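You operate a simulated robot arm through the tools that you are given. There is no shell and no other tool.

The job below is to be done with a simulated two-armed robot. You get a single attempt, and the scene is never put back.

TASK
Pin the green corner of the pale pine frame, with the white knob at its wood.
Fine: turn that corner under the arm; one flush pin; swing the arm clear again; leave the other frame.

Only the result counts: the job must be done as asked and must still hold three seconds after the hand-in. Knocking over, shifting, dropping, spilling or breaking anything else fails it.

THE ROBOT
Two 7-joint arms with fingered hands on one trunk that stands fixed in place. Base frame: the origin is at the foot of the trunk, x ahead of it, y to its left, z up. Lengths are in m, angles in degrees, forces in N, time in s.
The left shoulder is at [0.024, 0.152, 1.252], the right one opposite. With the tool pointing down near the work surface each hand reaches from about 0.38 to 0.78 m from the base axis, measured 20 degrees to its own side. Payload 3.8 kg a hand.
The TCP of each hand is the grasp point between the finger pads, 0.03 m short of the fingertips. In the tool frame z runs along the fingers and y along their closing line. The gripper opens to 0.104 m; its body begins 0.035 m behind the TCP. The gripper is a hand of 5 fingers: y runs from the thumb to the fingers, the wrist lies at [-0.015, -0.104, -0.178] in the tool frame, and closing takes about 1.5 s.
Orientation is told as [roll, pitch, yaw] about the base's x, y, z axes, in that order, counted from this pose: with the fingers straight down and the wrist toward the robot, the tool's x, y and z point along [0, 1, 0], [1, 0, 0] and [0, 0, -1] of the base frame.

THE INTERFACE
- The arms move only by the tool apply_moves. It takes "left_increments", "right_increments" or both (then of equal length, played together; a hand with none holds still); each is a list of rows, each a list of 6 numbers: the shift along the base's x, y, z in units of 25 mm (1.0 is 25 mm), then the turn, a rotation vector about the base's x, y, z in units of 4 degrees (1.0 is 4 degrees). In form: [[dx, dy, dz, rx, ry, rz], ...]. A call has 1 to 20 rows; each row shifts and turns the commanded pose from where the row before left it. "left_gripper" and "right_gripper" are, for a hand that has rows, the opening, from 0 (shut) to 1 (fully open), set as the call begins (left out, the last holds). A call with a number of a shift or a turn outside -1 to 1 is refused whole. A row lasts 0.2 s, in which the tool goes at most 0.05 m and 8.6 degrees; a call with a longer step from one row to the next is refused whole, and so is a gripper value outside its range. A pose out of reach is approached as far as the arm can. The call stops where the force on the tool passes 40 N (or 10 N more than at its start, if that is more) or the arm is blocked; 0.2 s more then pass. Each finger travels about 0.072 m/s and halts on what it meets, pressing with about 23 N; the grip force reading is that of the motor and also rises with nothing between the fingers. The clock runs only during rows and for 0.2 s after the last one: add rows that do not move to give the fingers time. It gives the time, the measured TCP pose, the force on the tool (base axes), the opening and the grip force at its end, in the units of the frame above (readings bear some noise), with the torque about the TCP (base axes, N m) and any sound that the robot's microphone picked up.
- Cameras (640 x 400 px; columns grow to the right, rows downward): "scene" is now at [0.1169, 0.0067, 1.4218]; the picture's right is [0.05, -1.00, -0.00], its down [-0.38, -0.02, -0.93] and it looks along [0.92, 0.05, -0.38] (base axes); focal length 272 px, centre (320, 200). "left" rides on the left gripper at [-0.08, -0.078, -0.141] in its tool frame; the picture's right is [-0.78, -0.30, 0.56], its down [0.53, -0.78, 0.33] and it looks along [0.33, 0.56, 0.76] (tool axes); focal length 247 px, centre (320, 200). "right" rides on the right gripper at [0.08, -0.078, -0.141] in its tool frame; the picture's right is [-0.78, 0.30, -0.56], its down [-0.54, -0.78, 0.33] and it looks along [-0.33, 0.56, 0.76] (tool axes); focal length 247 px, centre (320, 200). There is no depth. A picture from a camera that has moved, and an enlarged one, comes with that camera's place and axes in the base frame and with its lens.
- capture(camera): a new picture of that camera. It takes no simulated time.
- slide_trunk(by): moves the trunk up (or, below 0, down) by that many m; the arms and the scene camera ride with it, the base frame stays. It gives what a move gives, with no picture.
- finger_targets(index, middle, ring, little, thumb_bend, thumb_turn, hand): sets how far each is bent, from 0 (flat) to 100 (curled in); at 30 the hand is open as for a grip, at 70 the pads meet at the TCP. One left out holds its place. A second passes; each finger stops where it meets its share of the squeeze, and holds until it gets a number again. A gripper value or a shape takes the hand back. It gives what a move gives, with no picture; readings hold the bend of each and the force on index, middle, ring, little, thumb and palm. thumb_turn goes from beside the hand (0) to across from the fingers (100), as for a grip.
- set_grasp(shape, hand): the hand has 5 fingers and takes this shape, open, in about a second: jaw (thumb against the fingers, like two jaws); tri (thumb and two fingers); tip (a fingertip pinch); poke (one finger out to press); point (the index stretched); flat (the hand flat); cup (the hand cupped); fist (a fist). The gripper value then closes the fingers along that shape, each until it touches; the sizes above hold for jaw. It gives what a move gives, with no picture.
- aim_head(pan, tilt): turns the head with the scene camera to pan (to the left, within 80 degrees either way) and tilt (down, from -29 to 69), counted from straight ahead of the robot (the tilt from the chest, where the trunk bows). It gives what a move gives.
- close_up(camera, box): a new picture of the part [left, top, right, bottom] of that camera's present view, enlarged. It takes no simulated time.
- finish_job(): hands the job in; it is judged then, once.

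Places have to be worked out from the pictures, the camera data and where the tool is seen. Open the grippers and draw the arms clear of the work before you hand the job in, unless the task says otherwise.

The tools are called after "Call:" as a command line: name --argument value ..., lists and objects as JSON in quotes. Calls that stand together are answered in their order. apply_moves: Moves the arms, as the interface text tells. Its arguments: {"type":"object","properties":{"left_increments":{"type":"array","items":{"type":"array","items":{"type":"number"}}},"left_gripper":{"type":"number"},"right_increments":{"type":"array","items":{"type":"array","items":{"type":"number"}}},"right_gripper":{"type":"number"}},"required":[]} The other tools are called the same way: slide_trunk (by) moves the trunk up or down; set_grasp (shape, hand) gives the hand a shape; finger_targets (index, middle, ring, little, thumb_bend, thumb_turn, hand) moves the fingers one by one; aim_head (pan, tilt) turns the head that bears the scene camera; capture (camera) takes a picture; close_up (camera, box) takes an enlarged picture of a part of a camera's view; finish_job () hands the job in.

At the start:

```text
time: 0.0
left_ee_pos: [0.5275, 0.1896, 1.3745]
left_ee_rot: [0.0, 0.1, 0.0]
left_contact_force: [-0.3, -0.2, 0.1]
left_wrist_torque: [0.05, 0.01, -0.05]
left_opening: 0.1036
left_grip_force: 0.2
left_shape: jaw
left_bend: [30.0, 30.0, 30.0, 30.0, 30.0, 98.0]
left_finger forces: [0.1, 0.0, 0.1, 0.1, 0.1, 0.1]
right_ee_pos: [0.3918, -0.178, 1.3262]
right_ee_rot: [0.0, 0.1, 0.0]
right_contact_force: [-0.6, 0.2, 0.6]
right_wrist_torque: [-0.02, -0.01, 0.03]
right_opening: 0.1035
right_grip_force: 0.0
right_shape: jaw
right_bend: [30.0, 30.0, 30.0, 30.0, 30.0, 98.0]
right_finger forces: [0.0, 0.1, 0.0, 0.0, 0.0, 0.0]
trunk travel left (down, up): [-0.325, 0.131]
head pan, tilt (commanded): [2.9, 19.5]
```

scene: 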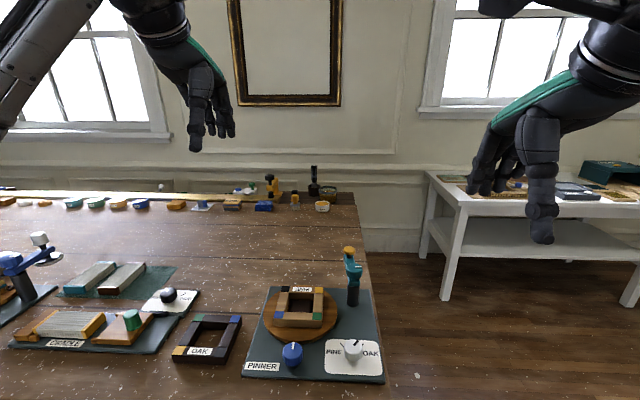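
right: 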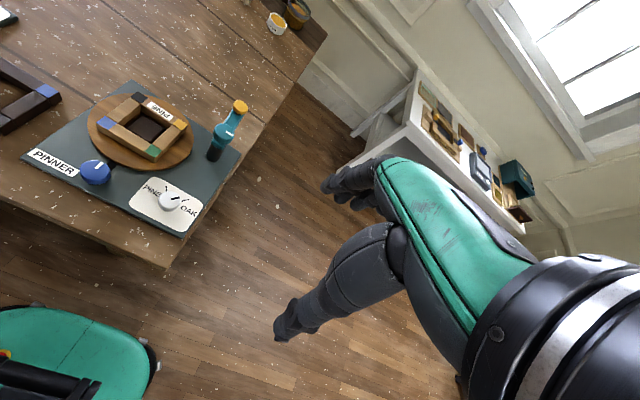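
left: 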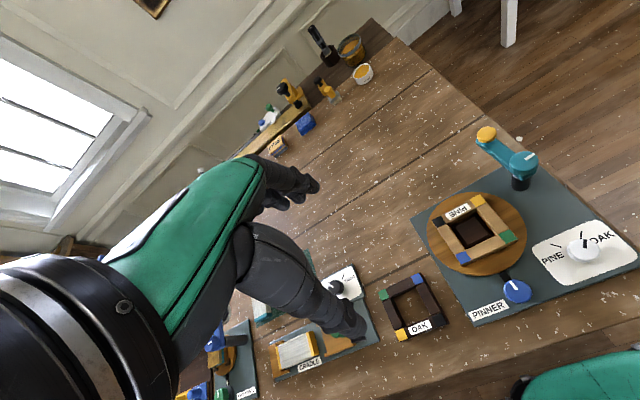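

I begin by enlarging the scene view around the pinner, to see the frame's corners, the knob and the arm.

Call:
close_up --camera "scene" --box '[220, 230, 420, 390]'

Call:
close_up --camera "left" --box '[380, 110, 640, 340]'

Call:
close_up --camera "right" --box '[0, 60, 260, 260]'

```text
2.50 times, centred on (320, 310) of scene
camera zoom: at [0.1169, 0.0067, 1.4218], right [0.05, -1.0, 0.0], down [-0.38, -0.02, -0.93], along [0.92, 0.05, -0.38], focal length 679 px, centre (320, -75)
```

zoom: 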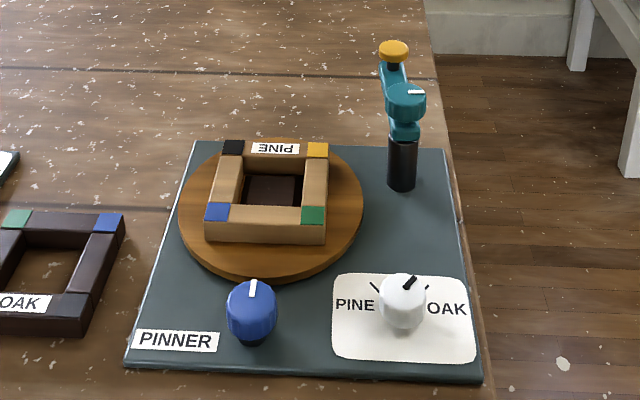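

```text
1.74 times, centred on (510, 225) of left
camera zoom: at [0.451, 0.1086, 1.5155], right [-0.3, -0.78, -0.56], down [-0.78, 0.53, -0.33], along [0.56, 0.33, -0.76], focal length 430 px, centre (-10, 156)
```

zoom: 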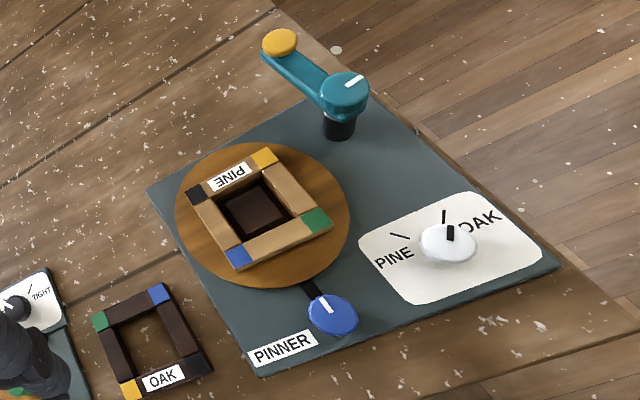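

```text
2.00 times, centred on (130, 160) of right
camera zoom: at [0.3143, -0.0977, 1.4682], right [0.3, -0.78, 0.56], down [-0.78, -0.54, -0.33], along [0.56, -0.33, -0.76], focal length 494 px, centre (700, 280)
```

zoom: 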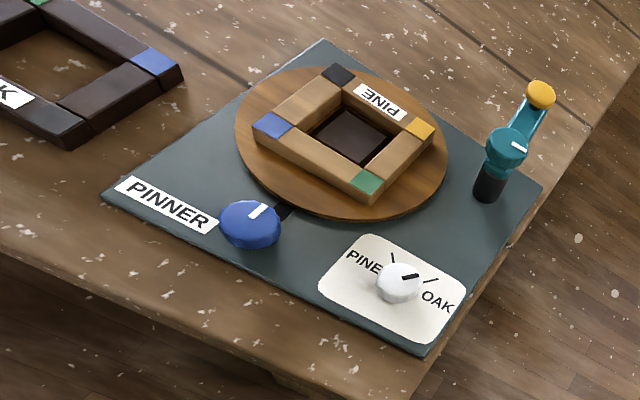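

The pinner shows a turntable with the pine frame, a blue knob, a white wood knob between PINE and OAK, and a teal arm with a yellow head. I tilt the head down to get a closer, more central look at it.

Call:
aim_head --pan -3 --tilt 45

Call:
capture --camera "scene"

```text
time: 0.9
left_ee_pos: [0.5265, 0.1882, 1.3748]
left_ee_rot: [-0.1, 0.0, 0.0]
left_contact_force: [-0.2, -0.1, -0.1]
left_wrist_torque: [0.04, 0.02, -0.01]
left_opening: 0.1035
left_grip_force: 0.0
left_shape: jaw
left_bend: [30.0, 30.0, 30.0, 30.0, 30.0, 98.0]
left_finger forces: [0.0, 0.0, 0.0, 0.0, 0.0, 0.0]
right_ee_pos: [0.3921, -0.1789, 1.3265]
right_ee_rot: [0.1, 0.0, 0.0]
right_contact_force: [0.4, 0.4, -1.2]
right_wrist_torque: [-0.04, -0.02, 0.03]
right_opening: 0.1038
right_grip_force: 0.1
right_shape: jaw
right_bend: [30.0, 30.0, 30.0, 30.0, 30.0, 98.0]
right_finger forces: [0.0, 0.0, 0.1, 0.1, 0.0, 0.0]
trunk travel left (down, up): [-0.325, 0.131]
head pan, tilt (commanded): [-3.0, 45.0]
```

```text
taken
camera scene: at [0.1032, -0.0023, 1.383], right [-0.05, -1.0, 0.0], down [-0.74, 0.04, -0.67], along [0.67, -0.04, -0.74], focal length 272 px, centre (320, 200)
```

scene: 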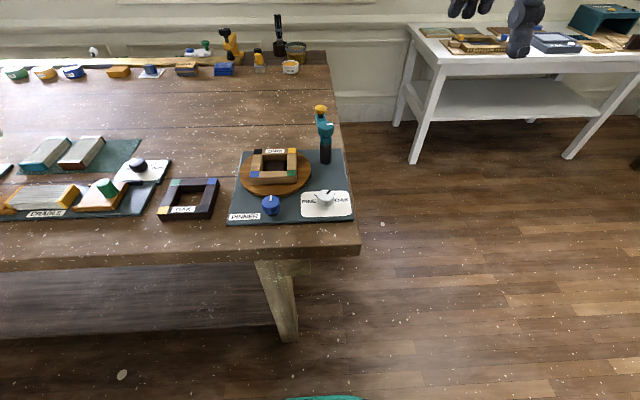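

The pinner now sits near the picture centre, so I enlarge it for reading positions.

Call:
close_up --camera "scene" --box '[220, 90, 380, 240]'

Call:
close_up --camera "scene" --box '[225, 140, 305, 230]'

Call:
close_up --camera "scene" --box '[285, 95, 365, 225]'

```text
2.67 times, centred on (300, 165) of scene
camera zoom: at [0.1032, -0.0023, 1.383], right [-0.05, -1.0, 0.0], down [-0.74, 0.04, -0.67], along [0.67, -0.04, -0.74], focal length 724 px, centre (373, 293)
```

zoom: 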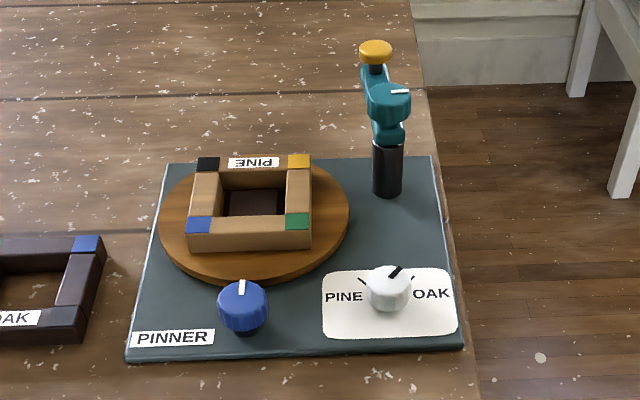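

```text
4.44 times, centred on (265, 185) of scene
camera zoom: at [0.1032, -0.0023, 1.383], right [-0.05, -1.0, 0.0], down [-0.74, 0.04, -0.67], along [0.67, -0.04, -0.74], focal length 1207 px, centre (564, 267)
```

zoom: 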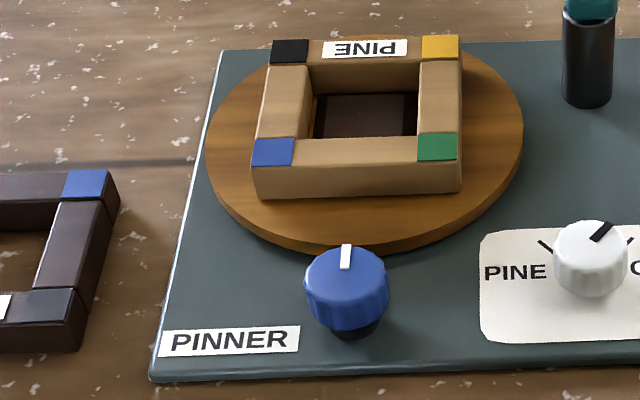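

```text
3.08 times, centred on (325, 160) of scene
camera zoom: at [0.1032, -0.0023, 1.383], right [-0.05, -1.0, 0.0], down [-0.74, 0.04, -0.67], along [0.67, -0.04, -0.74], focal length 836 px, centre (305, 323)
```

zoom: 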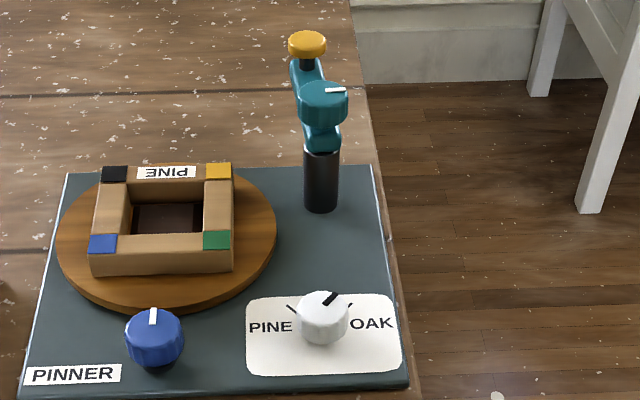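

The green corner seems to lie near (0.54, 0.03, 0.99), and the arm's post stands behind and to the right of the turntable. I lower the left hand so its camera sees the pinner from close by.

Call:
apply_moves --left_increments '[[0.167, -0.185, -0.8, 0, 0, 0], [0.167, -0.185, -0.8, 0, 0, 0], [0.167, -0.185, -0.8, 0, 0, 0], [0.167, -0.185, -0.8, 0, 0, 0], [0.167, -0.185, -0.8, 0, 0, 0], [0.167, -0.185, -0.8, 0, 0, 0], [0.167, -0.185, -0.8, 0, 0, 0], [0.167, -0.185, -0.8, 0, 0, 0], [0.167, -0.185, -0.8, 0, 0, 0], [0.167, -0.185, -0.8, 0, 0, 0], [0.167, -0.185, -0.8, 0, 0, 0], [0.167, -0.185, -0.8, 0, 0, 0]]'

Call:
capture --camera "left"

```text
time: 3.5
left_ee_pos: [0.5777, 0.1336, 1.1331]
left_ee_rot: [0.0, 0.0, 0.0]
left_contact_force: [-0.4, 0.0, 0.5]
left_wrist_torque: [-0.02, 0.0, 0.0]
left_opening: 0.1036
left_grip_force: 0.1
left_shape: jaw
left_bend: [30.0, 30.0, 30.0, 30.0, 30.0, 98.0]
left_finger forces: [0.0, 0.1, 0.0, 0.1, 0.0, 0.1]
right_ee_pos: [0.3929, -0.1787, 1.3269]
right_ee_rot: [0.0, 0.1, 0.0]
right_contact_force: [-0.4, -0.6, 0.9]
right_wrist_torque: [-0.03, 0.02, -0.05]
right_opening: 0.1037
right_grip_force: 0.1
right_shape: jaw
right_bend: [30.0, 30.0, 30.0, 30.0, 30.0, 98.0]
right_finger forces: [0.0, 0.0, 0.0, 0.0, 0.1, 0.1]
trunk travel left (down, up): [-0.325, 0.131]
head pan, tilt (commanded): [-3.0, 45.0]
```

```text
taken
camera left: at [0.5023, 0.0535, 1.2745], right [-0.3, -0.78, -0.56], down [-0.78, 0.53, -0.33], along [0.56, 0.33, -0.76], focal length 247 px, centre (320, 200)
```

left: 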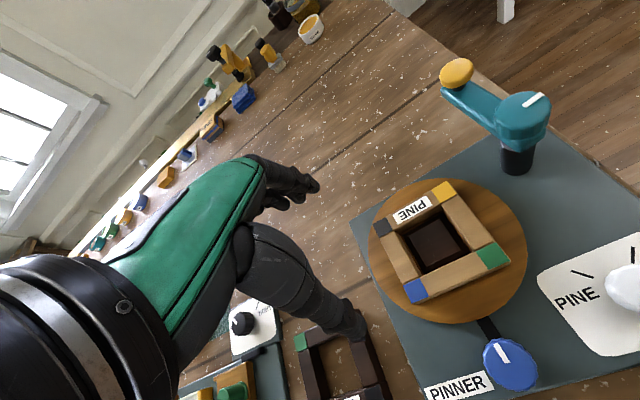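

I enlarge the pinner in this closer left view, chiefly the bar at the blue knob and the swing arm.

Call:
close_up --camera "left" --box '[340, 160, 560, 400]'

Call:
close_up --camera "left" --box '[420, 40, 640, 200]'

Call:
close_up --camera "left" --box '[440, 220, 640, 400]'

```text
1.67 times, centred on (450, 280) of left
camera zoom: at [0.5023, 0.0535, 1.2745], right [-0.3, -0.78, -0.56], down [-0.78, 0.53, -0.33], along [0.56, 0.33, -0.76], focal length 412 px, centre (103, 67)
```

zoom: 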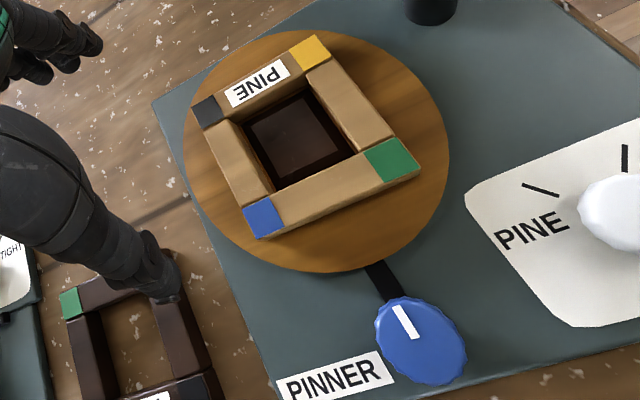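

```text
2.50 times, centred on (530, 120) of left
camera zoom: at [0.5023, 0.0535, 1.2745], right [-0.3, -0.78, -0.56], down [-0.78, 0.53, -0.33], along [0.56, 0.33, -0.76], focal length 617 px, centre (-205, 400)
```

zoom: 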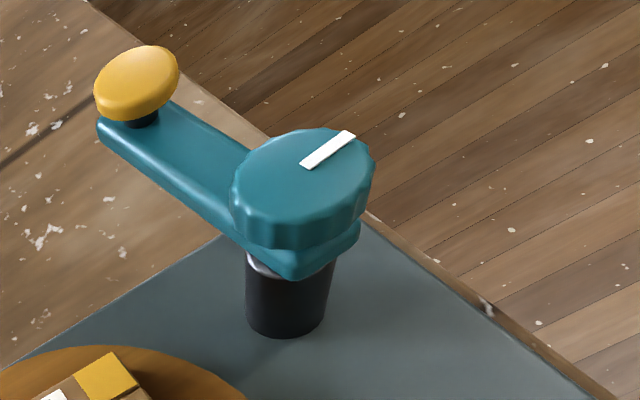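

```text
2.22 times, centred on (540, 310) of left
camera zoom: at [0.5023, 0.0535, 1.2745], right [-0.3, -0.78, -0.56], down [-0.78, 0.53, -0.33], along [0.56, 0.33, -0.76], focal length 549 px, centre (-169, -44)
```

zoom: 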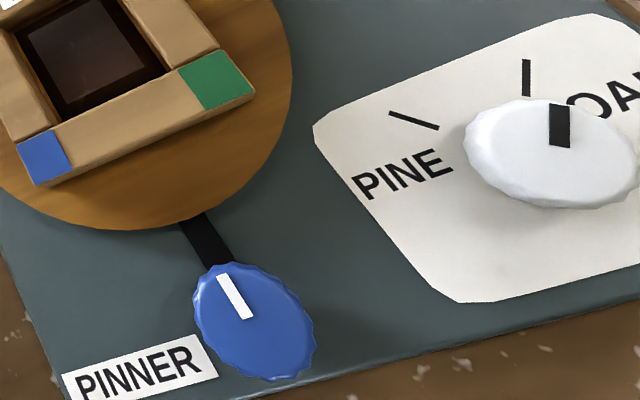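

From both views I judge: white knob top at about (0.482, -0.037, 0.978) and pointing at OAK, blue drive knob at (0.464, 0.074, 0.983), frame centre at (0.583, 0.074), teal pivot knob at (0.618, -0.044, 1.056) with its arm pointing away, yellow cap at (0.697, -0.037, 1.053). The arm swung 90° would land where the yellow corner now is. I first shape the right hand to a thumb-and-two-fingers grip.

Call:
set_grasp --hand "right" --shape "tri"

Call:
capture --camera "right"

Call:
capture --camera "scene"

```text
time: 4.4
left_ee_pos: [0.5778, 0.1338, 1.1346]
left_ee_rot: [0.0, -0.1, 0.0]
left_contact_force: [-0.1, -0.1, -0.1]
left_wrist_torque: [-0.02, -0.01, -0.01]
left_opening: 0.1035
left_grip_force: 0.0
left_shape: jaw
left_bend: [30.0, 30.0, 30.0, 30.0, 30.0, 98.0]
left_finger forces: [0.1, 0.1, 0.0, 0.1, 0.0, 0.0]
right_ee_pos: [0.3916, -0.1782, 1.3265]
right_ee_rot: [-0.1, 0.1, 0.0]
right_contact_force: [-0.3, -0.2, 0.0]
right_wrist_torque: [0.02, 0.02, -0.02]
right_opening: 0.1038
right_grip_force: 0.1
right_shape: tri
right_bend: [30.0, 30.0, 99.0, 99.0, 30.0, 98.0]
right_finger forces: [0.1, 0.1, 0.0, 0.0, 0.0, 0.1]
trunk travel left (down, up): [-0.325, 0.131]
head pan, tilt (commanded): [-3.0, 45.0]
```

```text
taken
camera right: at [0.3143, -0.0977, 1.4682], right [0.3, -0.78, 0.56], down [-0.78, -0.54, -0.33], along [0.56, -0.33, -0.76], focal length 247 px, centre (320, 200)
```

right: 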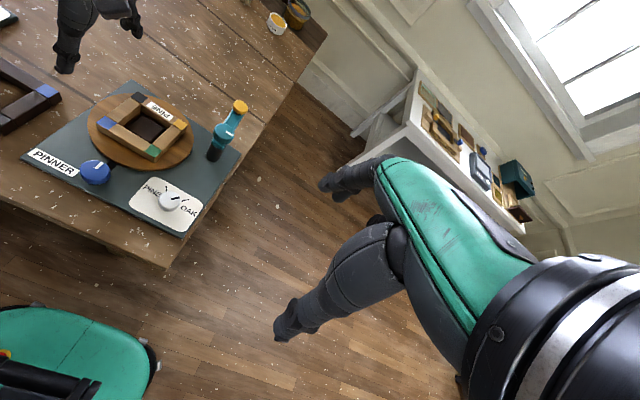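

```text
taken
camera scene: at [0.1032, -0.0023, 1.3829], right [-0.05, -1.0, 0.0], down [-0.74, 0.04, -0.67], along [0.67, -0.04, -0.74], focal length 272 px, centre (320, 200)
```

scene: 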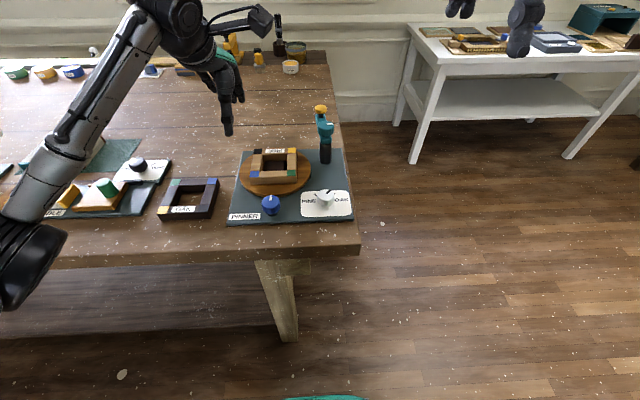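

The right hand's thumb points to the robot side and its two fingers away. I bring it over the white knob, staying about 12 cm above it.

Call:
apply_moves --right_increments '[[0.3, 0.47, -0.757, 0, 0, 0], [0.3, 0.47, -0.757, 0, 0, 0], [0.3, 0.47, -0.757, 0, 0, 0], [0.3, 0.47, -0.757, 0, 0, 0], [0.3, 0.47, -0.757, 0, 0, 0], [0.3, 0.47, -0.757, 0, 0, 0], [0.3, 0.47, -0.757, 0, 0, 0], [0.3, 0.47, -0.757, 0, 0, 0], [0.3, 0.47, -0.757, 0, 0, 0], [0.3, 0.47, -0.757, 0, 0, 0], [0.3, 0.47, -0.757, 0, 0, 0], [0.3, 0.47, -0.757, 0, 0, 0]]'

Call:
capture --camera "right"

Call:
capture --camera "left"

Call:
capture --camera "scene"

```text
time: 7.0
left_ee_pos: [0.5789, 0.1335, 1.1339]
left_ee_rot: [0.0, 0.0, 0.0]
left_contact_force: [0.0, 1.2, 0.5]
left_wrist_torque: [-0.01, 0.01, 0.0]
left_opening: 0.1036
left_grip_force: 0.0
left_shape: jaw
left_bend: [30.0, 30.0, 30.0, 30.0, 30.0, 98.0]
left_finger forces: [0.1, 0.0, 0.0, 0.1, 0.0, 0.0]
right_ee_pos: [0.4818, -0.0364, 1.0983]
right_ee_rot: [0.0, 0.0, 0.1]
right_contact_force: [0.2, 0.3, 0.3]
right_wrist_torque: [0.02, 0.04, 0.05]
right_opening: 0.1038
right_grip_force: 0.0
right_shape: tri
right_bend: [30.0, 30.0, 99.0, 99.0, 30.0, 98.0]
right_finger forces: [0.1, 0.0, 0.0, 0.0, 0.0, 0.0]
trunk travel left (down, up): [-0.325, 0.131]
head pan, tilt (commanded): [-3.0, 45.0]
```

```text
taken
camera right: at [0.4044, 0.0431, 1.241], right [0.3, -0.78, 0.56], down [-0.78, -0.54, -0.33], along [0.56, -0.33, -0.76], focal length 247 px, centre (320, 200)
```

right: 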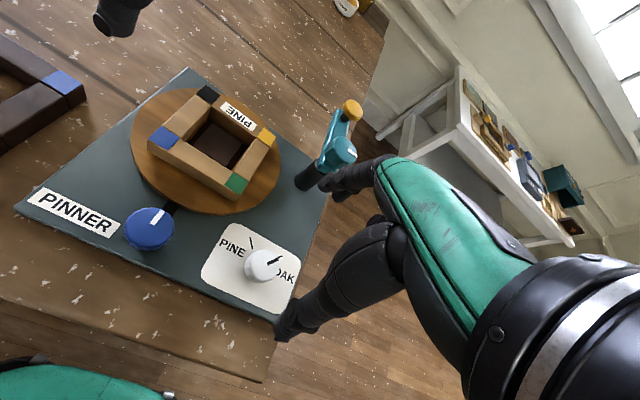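

```text
taken
camera left: at [0.5023, 0.054, 1.2745], right [-0.3, -0.78, -0.56], down [-0.78, 0.53, -0.33], along [0.56, 0.33, -0.76], focal length 247 px, centre (320, 200)
```

left: 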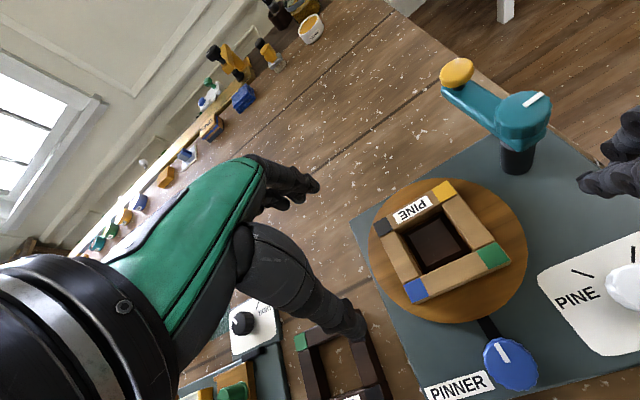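

```text
taken
camera scene: at [0.1036, -0.0018, 1.3829], right [-0.05, -1.0, 0.0], down [-0.74, 0.04, -0.67], along [0.67, -0.04, -0.74], focal length 272 px, centre (320, 200)
```

scene: 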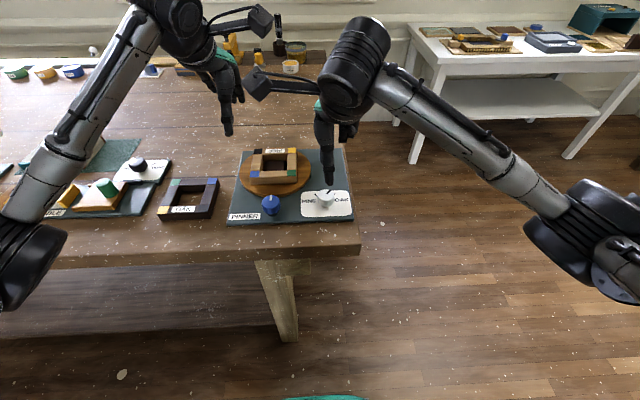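

The right hand is over the white knob and free of everything. I test here, high up, whether the wrist can yaw +80°, which is roughly the turn from OAK to PINE.

Call:
apply_moves --right_increments '[[0, 0, 0, 0, 0, 1], [0, 0, 0, 0, 0, 1], [0, 0, 0, 0, 0, 1], [0, 0, 0, 0, 0, 1], [0, 0, 0, 0, 0, 1], [0, 0, 0, 0, 0, 1], [0, 0, 0, 0, 0, 1], [0, 0, 0, 0, 0, 1], [0, 0, 0, 0, 0, 1], [0, 0, 0, 0, 0, 1], [0, 0, 0, 0, 0, 1], [0, 0, 0, 0, 0, 1], [0, 0, 0, 0, 0, 1], [0, 0, 0, 0, 0, 1], [0, 0, 0, 0, 0, 1], [0, 0, 0, 0, 0, 1], [0, 0, 0, 0, 0, 1], [0, 0, 0, 0, 0, 1], [0, 0, 0, 0, 0, 1], [0, 0, 0, 0, 0, 1]]'

Call:
capture --camera "scene"

Call:
capture --camera "right"

Call:
close_up --camera "scene" --box '[220, 90, 380, 240]'

```text
time: 11.2
left_ee_pos: [0.5773, 0.1333, 1.1335]
left_ee_rot: [0.0, 0.0, 0.0]
left_contact_force: [-0.4, -0.5, -0.5]
left_wrist_torque: [-0.01, 0.02, 0.01]
left_opening: 0.1035
left_grip_force: 0.1
left_shape: jaw
left_bend: [30.0, 30.0, 30.0, 30.0, 30.0, 98.0]
left_finger forces: [0.0, 0.0, 0.0, 0.0, 0.0, 0.1]
right_ee_pos: [0.4831, -0.0354, 1.0992]
right_ee_rot: [0.0, 0.0, 80.1]
right_contact_force: [0.9, 0.1, -0.7]
right_wrist_torque: [0.01, -0.02, -0.05]
right_opening: 0.1036
right_grip_force: 0.1
right_shape: tri
right_bend: [30.0, 30.0, 99.0, 99.0, 30.0, 98.0]
right_finger forces: [0.0, 0.0, 0.1, 0.0, 0.1, 0.0]
trunk travel left (down, up): [-0.325, 0.131]
head pan, tilt (commanded): [-3.0, 45.0]
```

```text
taken
camera scene: at [0.1035, -0.0021, 1.3829], right [-0.05, -1.0, 0.0], down [-0.74, 0.04, -0.67], along [0.67, -0.04, -0.74], focal length 272 px, centre (320, 200)
```

scene: 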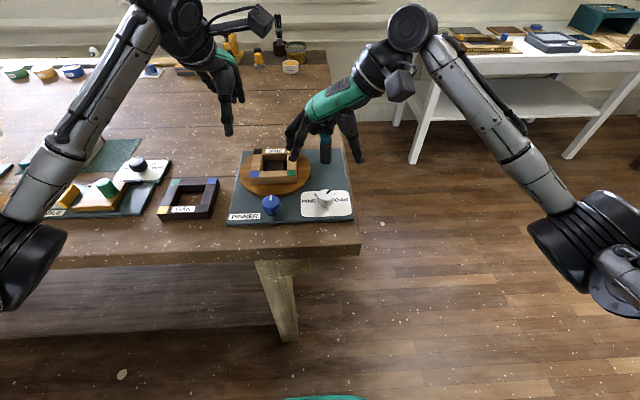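

```text
taken
camera right: at [0.3901, -0.0984, 1.241], right [0.82, 0.16, 0.56], down [0.39, -0.86, -0.33], along [0.42, 0.49, -0.76], focal length 247 px, centre (320, 200)
```

right: 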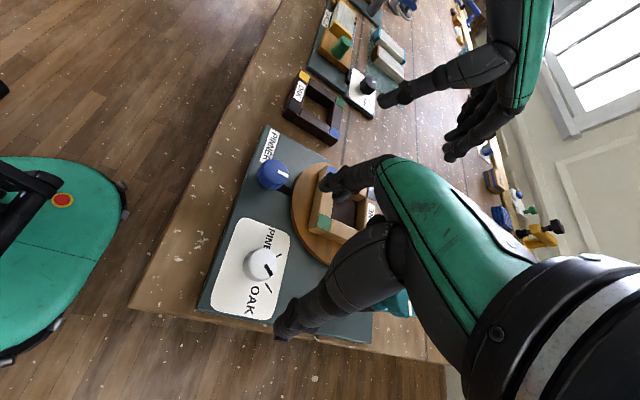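

```text
2.67 times, centred on (300, 165) of scene
camera zoom: at [0.1035, -0.0021, 1.3829], right [-0.05, -1.0, 0.0], down [-0.74, 0.04, -0.67], along [0.67, -0.04, -0.74], focal length 724 px, centre (373, 293)
```

zoom: 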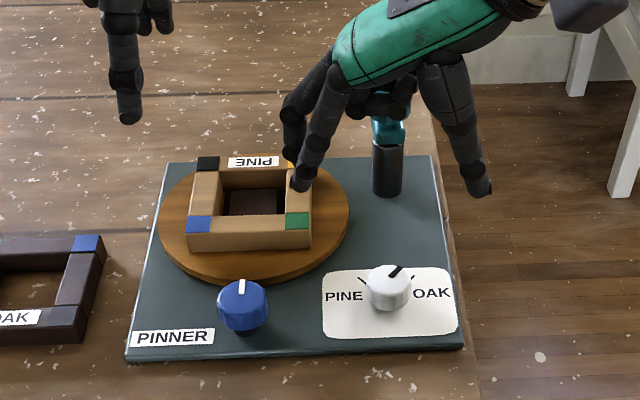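

Yaw +80 is reachable, and from here the right camera sees the white knob well. I enlarge it to measure the pointer and tick angles.

Call:
close_up --camera "right" --box '[190, 200, 310, 330]'

Call:
close_up --camera "scene" --box '[295, 180, 360, 225]'

```text
3.08 times, centred on (250, 265) of right
camera zoom: at [0.3901, -0.0984, 1.241], right [0.82, 0.16, 0.56], down [0.39, -0.86, -0.33], along [0.42, 0.49, -0.76], focal length 760 px, centre (535, 0)
```

zoom: 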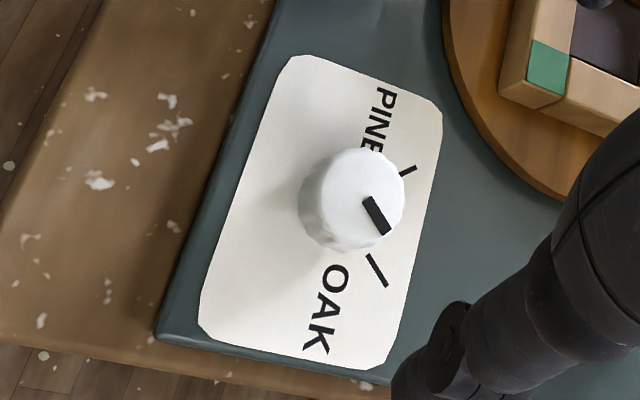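

```text
8.89 times, centred on (328, 202) of scene
camera zoom: at [0.1035, -0.0021, 1.3829], right [-0.05, -1.0, 0.0], down [-0.74, 0.04, -0.67], along [0.67, -0.04, -0.74], focal length 2415 px, centre (253, 178)
```

zoom: 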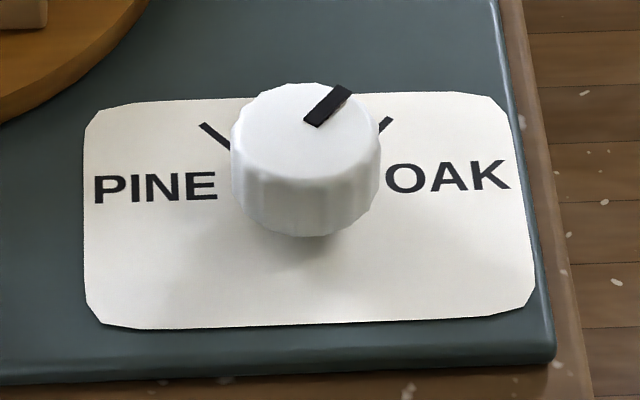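

The pointer sits on the OAK tick and PINE lies about 78° counter-clockwise; the knob cap spans roughly z 0.961–0.978, above the plate at 0.947. I yaw back to 0 so that I can grip it and turn it counter-clockwise.

Call:
apply_moves --right_increments '[[0, 0, 0, 0, 0, -1], [0, 0, 0, 0, 0, -1], [0, 0, 0, 0, 0, -1], [0, 0, 0, 0, 0, -1], [0, 0, 0, 0, 0, -1], [0, 0, 0, 0, 0, -1], [0, 0, 0, 0, 0, -1], [0, 0, 0, 0, 0, -1], [0, 0, 0, 0, 0, -1], [0, 0, 0, 0, 0, -1], [0, 0, 0, 0, 0, -1], [0, 0, 0, 0, 0, -1], [0, 0, 0, 0, 0, -1], [0, 0, 0, 0, 0, -1], [0, 0, 0, 0, 0, -1], [0, 0, 0, 0, 0, -1], [0, 0, 0, 0, 0, -1], [0, 0, 0, 0, 0, -1], [0, 0, 0, 0, 0, -1], [0, 0, 0, 0, 0, -1]]'

Call:
apply_moves --right_increments '[[0, 0, -0.45, 0, 0, 0], [0, 0, -0.45, 0, 0, 0], [0, 0, -0.45, 0, 0, 0], [0, 0, -0.45, 0, 0, 0], [0, 0, -0.45, 0, 0, 0], [0, 0, -0.45, 0, 0, 0], [0, 0, -0.45, 0, 0, 0], [0, 0, -0.45, 0, 0, 0]]'

Call:
capture --camera "right"

Call:
close_up --camera "scene" --box '[260, 120, 380, 240]'

Call:
capture --camera "left"

```text
time: 15.4
left_ee_pos: [0.5779, 0.1333, 1.1339]
left_ee_rot: [0.0, 0.0, 0.0]
left_contact_force: [-0.4, -0.2, 0.2]
left_wrist_torque: [0.0, -0.02, -0.03]
left_opening: 0.104
left_grip_force: 0.1
left_shape: jaw
left_bend: [30.0, 30.0, 30.0, 30.0, 30.0, 98.0]
left_finger forces: [0.0, 0.1, 0.0, 0.0, 0.1, 0.1]
right_ee_pos: [0.4826, -0.0353, 1.1007]
right_ee_rot: [0.0, 0.0, -0.1]
right_contact_force: [0.2, -0.2, -0.2]
right_wrist_torque: [-0.03, -0.01, -0.02]
right_opening: 0.1037
right_grip_force: 0.2
right_shape: tri
right_bend: [30.0, 30.0, 99.0, 99.0, 30.0, 98.0]
right_finger forces: [0.1, 0.1, 0.0, 0.1, 0.0, 0.0]
trunk travel left (down, up): [-0.325, 0.131]
head pan, tilt (commanded): [-3.0, 45.0]
```

```text
time: 17.2
left_ee_pos: [0.5768, 0.1346, 1.1335]
left_ee_rot: [0.0, 0.1, 0.0]
left_contact_force: [0.1, -0.6, 0.2]
left_wrist_torque: [0.01, 0.02, 0.03]
left_opening: 0.1038
left_grip_force: 0.0
left_shape: jaw
left_bend: [30.0, 30.0, 30.0, 30.0, 30.0, 98.0]
left_finger forces: [0.1, 0.0, 0.0, 0.0, 0.0, 0.0]
right_ee_pos: [0.483, -0.036, 1.0101]
right_ee_rot: [0.0, 0.0, 0.0]
right_contact_force: [0.2, -0.4, 0.0]
right_wrist_torque: [0.03, -0.01, -0.01]
right_opening: 0.1038
right_grip_force: 0.0
right_shape: tri
right_bend: [30.0, 30.0, 99.0, 99.0, 30.0, 98.0]
right_finger forces: [0.1, 0.0, 0.0, 0.0, 0.1, 0.1]
trunk travel left (down, up): [-0.325, 0.131]
head pan, tilt (commanded): [-3.0, 45.0]
```

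```text
taken
camera right: at [0.4043, 0.0433, 1.1517], right [0.3, -0.78, 0.56], down [-0.78, -0.54, -0.33], along [0.56, -0.33, -0.76], focal length 247 px, centre (320, 200)
```

right: 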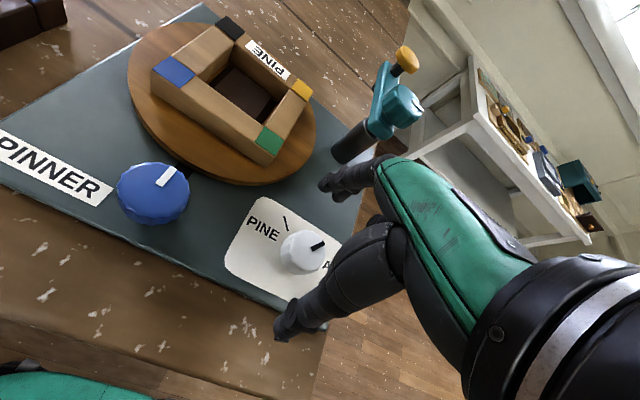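

```text
3.33 times, centred on (320, 180) of scene
camera zoom: at [0.1032, -0.0023, 1.3829], right [-0.05, -1.0, 0.0], down [-0.74, 0.04, -0.67], along [0.67, -0.04, -0.74], focal length 906 px, centre (320, 267)
```

zoom: 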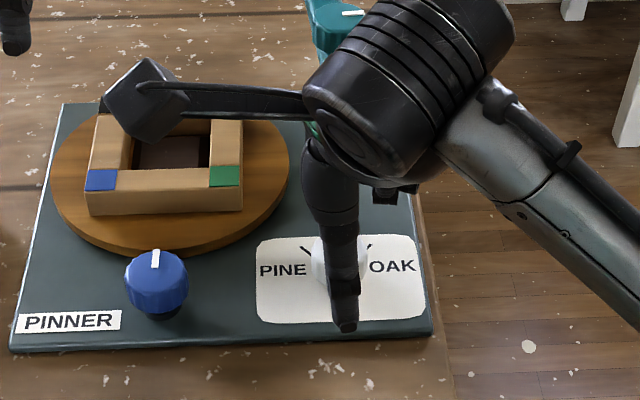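

```text
taken
camera left: at [0.5019, 0.0536, 1.2747], right [-0.3, -0.78, -0.56], down [-0.78, 0.53, -0.33], along [0.56, 0.33, -0.76], focal length 247 px, centre (320, 200)
```

left: 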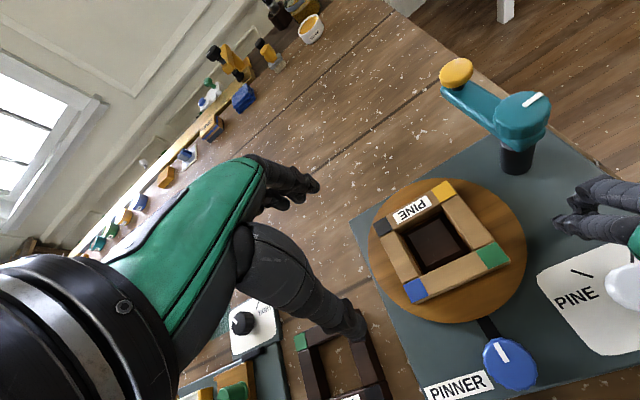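

Thumb and fingers straddle the knob, clear of the plate. I go down the last 2 cm to about z 0.988.

Call:
apply_moves --right_increments '[[0, 0, -0.3, 0, 0, 0], [0, 0, -0.3, 0, 0, 0], [0, 0, -0.28, 0, 0, 0]]'

Call:
close_up --camera "right" --box '[220, 140, 420, 360]'

Call:
close_up --camera "left" --box '[500, 140, 640, 340]'

```text
time: 18.0
left_ee_pos: [0.5775, 0.1335, 1.1335]
left_ee_rot: [0.0, 0.0, 0.0]
left_contact_force: [-0.5, -0.4, 0.4]
left_wrist_torque: [0.01, 0.01, 0.0]
left_opening: 0.1039
left_grip_force: 0.1
left_shape: jaw
left_bend: [30.0, 30.0, 30.0, 30.0, 30.0, 98.0]
left_finger forces: [0.0, 0.0, 0.0, 0.1, 0.0, 0.0]
right_ee_pos: [0.4837, -0.0369, 0.988]
right_ee_rot: [0.0, 0.0, 0.1]
right_contact_force: [-0.6, 0.4, 0.0]
right_wrist_torque: [-0.03, 0.0, -0.01]
right_opening: 0.1037
right_grip_force: 0.1
right_shape: tri
right_bend: [30.0, 30.0, 99.0, 99.0, 30.0, 98.0]
right_finger forces: [0.1, 0.1, 0.0, 0.1, 0.1, 0.0]
trunk travel left (down, up): [-0.325, 0.131]
head pan, tilt (commanded): [-3.0, 45.0]
```

```text
1.82 times, centred on (320, 250) of right
camera zoom: at [0.4046, 0.0432, 1.1305], right [0.3, -0.78, 0.56], down [-0.78, -0.54, -0.33], along [0.56, -0.33, -0.76], focal length 449 px, centre (320, 109)
```

zoom: 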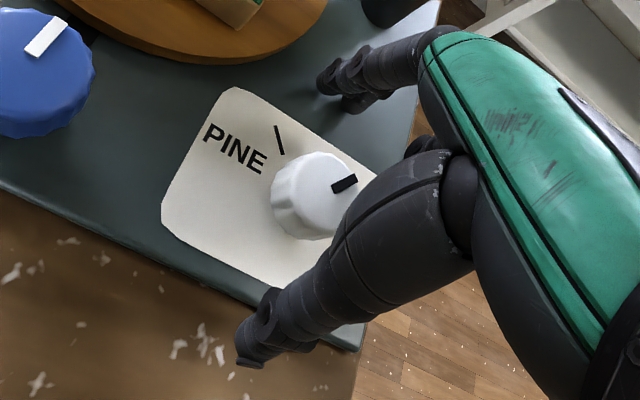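

```text
2.00 times, centred on (570, 240) of left
camera zoom: at [0.502, 0.0537, 1.2747], right [-0.3, -0.78, -0.56], down [-0.78, 0.53, -0.33], along [0.56, 0.33, -0.76], focal length 494 px, centre (-180, 120)
```

zoom: 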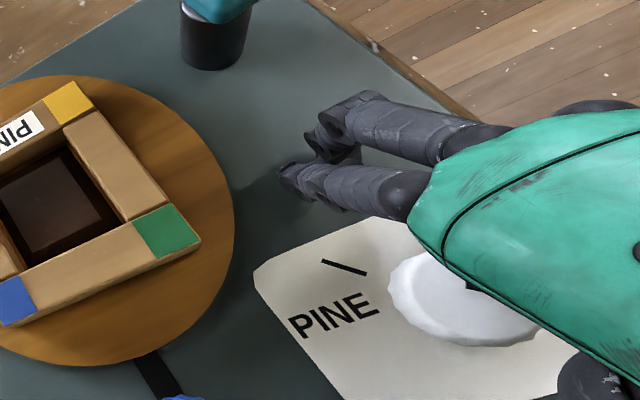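

The fingers straddle the white knob cleanly. I close the grip with still rows and watch for contact.

Call:
apply_moves --right_increments '[[0, 0, 0, 0, 0, 0], [0, 0, 0, 0, 0, 0], [0, 0, 0, 0, 0, 0], [0, 0, 0, 0, 0, 0], [0, 0, 0, 0, 0, 0], [0, 0, 0, 0, 0, 0], [0, 0, 0, 0, 0, 0], [0, 0, 0, 0, 0, 0]]' --right_gripper 0

Call:
close_up --camera "right" --box '[220, 140, 420, 360]'

Call:
close_up --camera "left" --box '[500, 140, 640, 340]'

```text
time: 19.8
left_ee_pos: [0.5773, 0.1335, 1.134]
left_ee_rot: [0.0, -0.1, 0.0]
left_contact_force: [0.5, -0.4, 0.1]
left_wrist_torque: [0.01, 0.01, 0.01]
left_opening: 0.1037
left_grip_force: 0.1
left_shape: jaw
left_bend: [30.0, 30.0, 30.0, 30.0, 30.0, 98.0]
left_finger forces: [0.1, 0.0, 0.0, 0.0, 0.0, 0.0]
right_ee_pos: [0.4813, -0.0357, 0.9893]
right_ee_rot: [-0.1, 0.0, 0.0]
right_contact_force: [-0.9, 0.0, 1.1]
right_wrist_torque: [0.02, 0.18, 0.04]
right_opening: 0.0264
right_grip_force: 22.8
right_shape: tri
right_bend: [74.0, 59.0, 100.0, 100.0, 74.0, 100.0]
right_finger forces: [9.1, 10.2, 0.0, 0.0, 23.9, 0.0]
trunk travel left (down, up): [-0.325, 0.131]
head pan, tilt (commanded): [-3.0, 45.0]
```

```text
1.82 times, centred on (320, 250) of right
camera zoom: at [0.4042, 0.0433, 1.1306], right [0.3, -0.78, 0.56], down [-0.78, -0.54, -0.33], along [0.56, -0.33, -0.76], focal length 449 px, centre (320, 109)
```

zoom: 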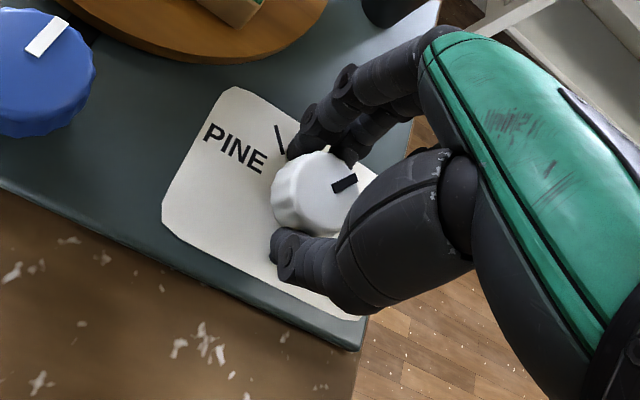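

```text
2.00 times, centred on (570, 240) of left
camera zoom: at [0.5016, 0.0537, 1.2748], right [-0.3, -0.78, -0.56], down [-0.78, 0.53, -0.33], along [0.56, 0.33, -0.76], focal length 494 px, centre (-180, 120)
```

zoom: 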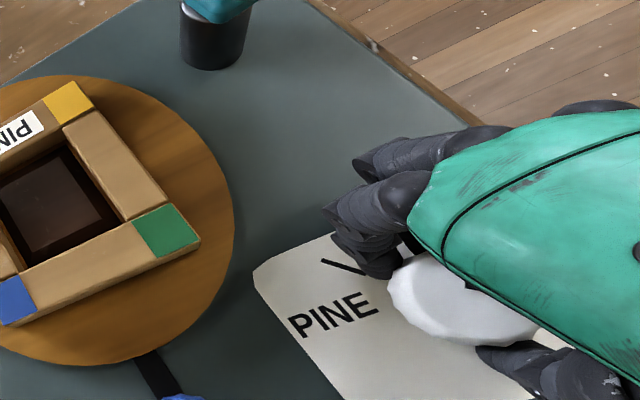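

A firm three-finger grip (about 23 N) with the knob centred. I turn the first 40° counter-clockwise and check that the pointer follows.

Call:
apply_moves --right_increments '[[0, 0, 0, 0, 0, 0.8], [0, 0, 0, 0, 0, 0.8], [0, 0, 0, 0, 0, 0.8], [0, 0, 0, 0, 0, 0.8], [0, 0, 0, 0, 0, 0.8], [0, 0, 0, 0, 0, 0.8], [0, 0, 0, 0, 0, 0.8], [0, 0, 0, 0, 0, 0.8], [0, 0, 0, 0, 0, 0.8], [0, 0, 0, 0, 0, 0.8], [0, 0, 0, 0, 0, 0.8], [0, 0, 0, 0, 0, 0.8]]'

Call:
close_up --camera "right" --box '[220, 140, 420, 360]'

Call:
close_up --camera "left" --box '[500, 140, 640, 340]'

```text
time: 22.4
left_ee_pos: [0.5772, 0.1316, 1.1341]
left_ee_rot: [-0.1, -0.1, 0.0]
left_contact_force: [-0.7, 0.0, -0.7]
left_wrist_torque: [0.03, 0.02, 0.01]
left_opening: 0.1036
left_grip_force: 0.0
left_shape: jaw
left_bend: [30.0, 30.0, 30.0, 30.0, 30.0, 98.0]
left_finger forces: [0.0, 0.0, 0.0, 0.0, 0.0, 0.0]
right_ee_pos: [0.4813, -0.0354, 0.9881]
right_ee_rot: [0.0, 0.0, 38.5]
right_contact_force: [1.0, -2.4, 6.3]
right_wrist_torque: [-0.08, 0.14, -0.08]
right_opening: 0.0267
right_grip_force: 23.0
right_shape: tri
right_bend: [74.0, 60.0, 100.0, 100.0, 75.0, 100.0]
right_finger forces: [10.9, 11.8, 0.0, 0.0, 30.1, 0.1]
trunk travel left (down, up): [-0.325, 0.131]
head pan, tilt (commanded): [-3.0, 45.0]
```

```text
1.82 times, centred on (320, 250) of right
camera zoom: at [0.3709, -0.0216, 1.1304], right [0.71, -0.42, 0.56], down [-0.28, -0.9, -0.33], along [0.64, 0.08, -0.76], focal length 449 px, centre (320, 109)
```

zoom: 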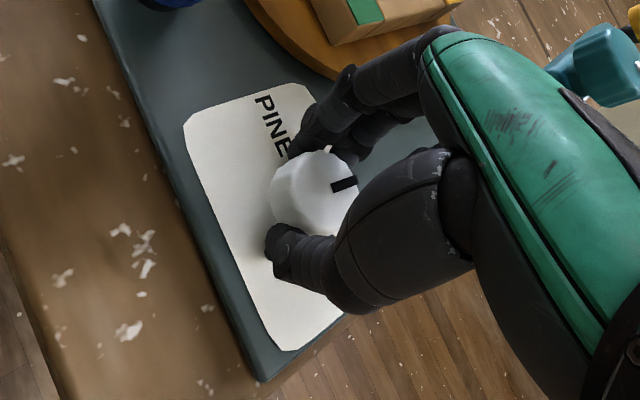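

```text
2.00 times, centred on (570, 240) of left
camera zoom: at [0.5014, 0.0532, 1.275], right [-0.3, -0.78, -0.56], down [-0.78, 0.53, -0.33], along [0.56, 0.33, -0.76], focal length 494 px, centre (-180, 120)
```

zoom: 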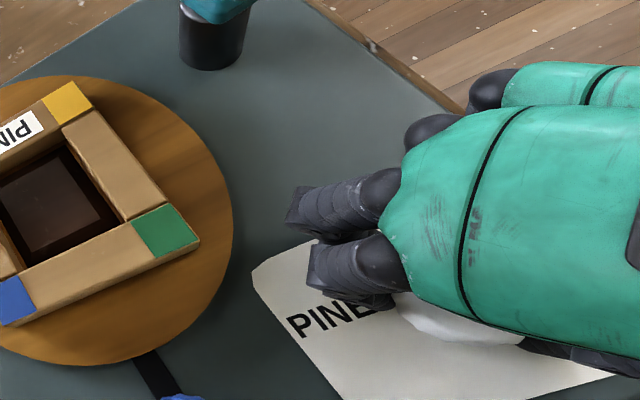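

The pointer turned with the hand nearly without slip. I carry on another 40°.

Call:
apply_moves --right_increments '[[0, 0, 0, 0, 0, 0.8], [0, 0, 0, 0, 0, 0.8], [0, 0, 0, 0, 0, 0.8], [0, 0, 0, 0, 0, 0.8], [0, 0, 0, 0, 0, 0.8], [0, 0, 0, 0, 0, 0.8], [0, 0, 0, 0, 0, 0.8], [0, 0, 0, 0, 0, 0.8], [0, 0, 0, 0, 0, 0.8], [0, 0, 0, 0, 0, 0.8], [0, 0, 0, 0, 0, 0.8], [0, 0, 0, 0, 0, 0.8]]'

Call:
close_up --camera "right" --box '[220, 140, 420, 360]'

Call:
close_up --camera "scene" --box '[260, 120, 380, 240]'

```text
time: 25.0
left_ee_pos: [0.5766, 0.1333, 1.134]
left_ee_rot: [0.0, 0.0, 0.0]
left_contact_force: [-0.1, -0.2, 0.5]
left_wrist_torque: [0.0, 0.03, 0.02]
left_opening: 0.1037
left_grip_force: 0.2
left_shape: jaw
left_bend: [30.0, 30.0, 30.0, 30.0, 30.0, 98.0]
left_finger forces: [0.0, 0.0, 0.0, 0.1, 0.0, 0.0]
right_ee_pos: [0.4819, -0.0349, 0.9893]
right_ee_rot: [-0.1, 0.1, 77.0]
right_contact_force: [0.7, -0.1, 11.7]
right_wrist_torque: [-0.05, 0.09, -0.11]
right_opening: 0.0271
right_grip_force: 23.0
right_shape: tri
right_bend: [74.0, 60.0, 100.0, 100.0, 75.0, 99.0]
right_finger forces: [16.8, 11.2, 0.0, 0.0, 29.2, 0.0]
trunk travel left (down, up): [-0.325, 0.131]
head pan, tilt (commanded): [-3.0, 45.0]
```

```text
1.82 times, centred on (320, 250) of right
camera zoom: at [0.3859, -0.0927, 1.1302], right [0.82, 0.11, 0.56], down [0.35, -0.88, -0.33], along [0.45, 0.47, -0.76], focal length 449 px, centre (320, 109)
```

zoom: 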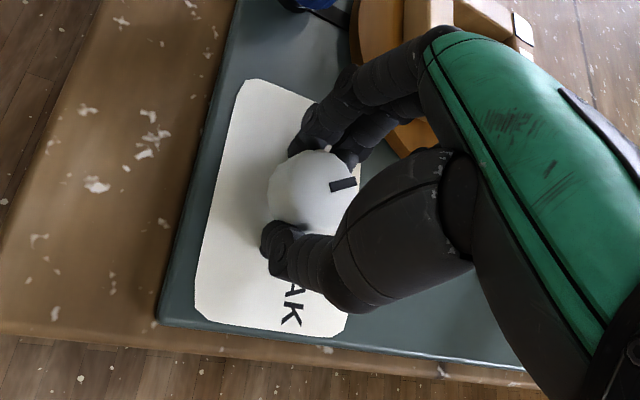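

```text
3.33 times, centred on (320, 180) of scene
camera zoom: at [0.1023, -0.0021, 1.383], right [-0.05, -1.0, 0.0], down [-0.74, 0.04, -0.67], along [0.67, -0.04, -0.74], focal length 906 px, centre (320, 267)
```

zoom: 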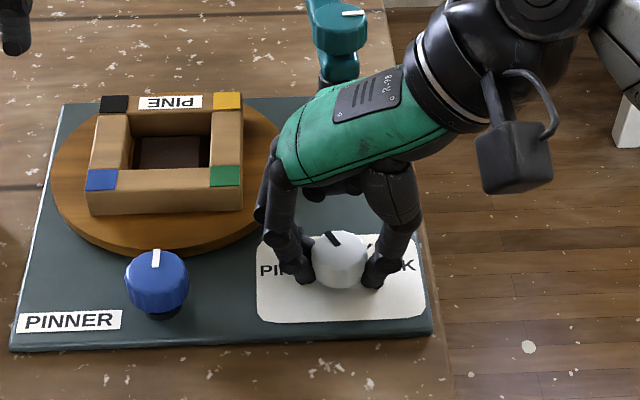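

The pointer has passed centre toward PINE; I enlarge the knob to measure how far it still has to go.

Call:
close_up --camera "scene" --box '[295, 180, 360, 225]'

Call:
close_up --camera "left" --box '[540, 200, 640, 330]'

```text
8.89 times, centred on (328, 202) of scene
camera zoom: at [0.1023, -0.0021, 1.383], right [-0.05, -1.0, 0.0], down [-0.74, 0.04, -0.67], along [0.67, -0.04, -0.74], focal length 2415 px, centre (253, 178)
```

zoom: 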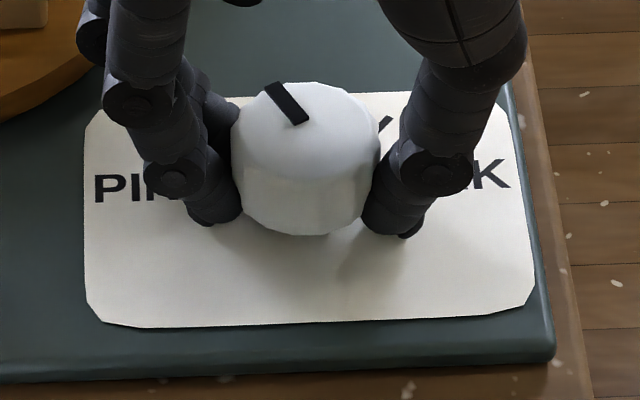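

```text
3.08 times, centred on (590, 265) of left
camera zoom: at [0.5011, 0.0538, 1.2751], right [-0.3, -0.78, -0.56], down [-0.78, 0.53, -0.33], along [0.56, 0.33, -0.76], focal length 760 px, centre (-511, 0)
```

zoom: 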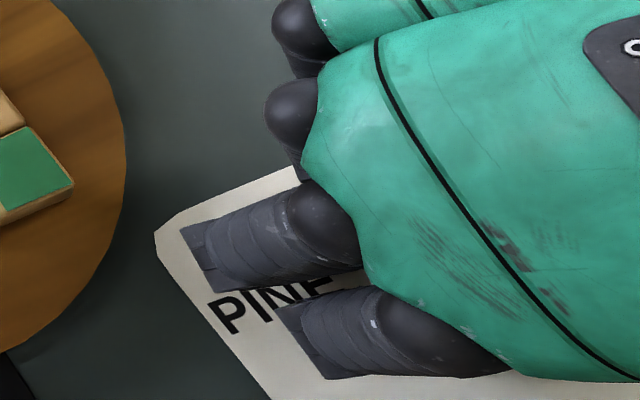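

The pointer reads about 27° on the PINE side, and the tick is near 38–40°. I turn a further 12°.

Call:
apply_moves --right_increments '[[0, 0, 0, 0, 0, 0.75], [0, 0, 0, 0, 0, 0.75], [0, 0, 0, 0, 0, 0.75], [0, 0, 0, 0, 0, 0.75]]'

Call:
close_up --camera "scene" --box '[295, 180, 360, 225]'

```text
time: 26.0
left_ee_pos: [0.5766, 0.1333, 1.135]
left_ee_rot: [0.0, -0.2, 0.0]
left_contact_force: [-0.1, 0.0, 0.0]
left_wrist_torque: [-0.02, 0.03, 0.0]
left_opening: 0.1039
left_grip_force: 0.0
left_shape: jaw
left_bend: [30.0, 30.0, 30.0, 30.0, 30.0, 98.0]
left_finger forces: [0.1, 0.1, 0.1, 0.0, 0.1, 0.1]
right_ee_pos: [0.4814, -0.0357, 0.9883]
right_ee_rot: [-0.1, 0.0, 88.8]
right_contact_force: [0.4, 3.1, 13.2]
right_wrist_torque: [0.02, 0.06, -0.09]
right_opening: 0.0269
right_grip_force: 22.7
right_shape: tri
right_bend: [74.0, 60.0, 100.0, 100.0, 75.0, 99.0]
right_finger forces: [20.6, 11.9, 0.0, 0.0, 27.9, 0.0]
trunk travel left (down, up): [-0.325, 0.131]
head pan, tilt (commanded): [-3.0, 45.0]
```

```text
8.89 times, centred on (328, 202) of scene
camera zoom: at [0.1017, -0.0015, 1.3831], right [-0.05, -1.0, 0.0], down [-0.74, 0.04, -0.67], along [0.67, -0.04, -0.74], focal length 2415 px, centre (253, 178)
```

zoom: 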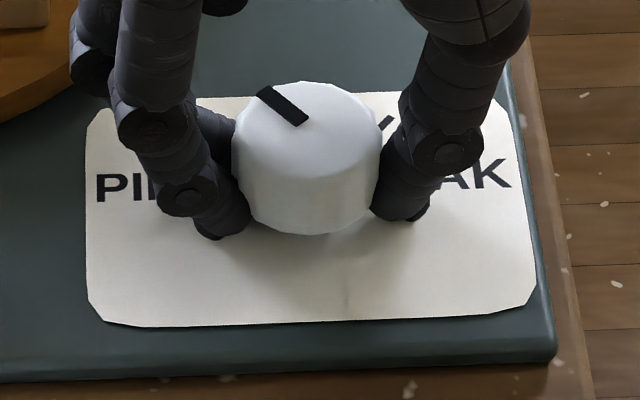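

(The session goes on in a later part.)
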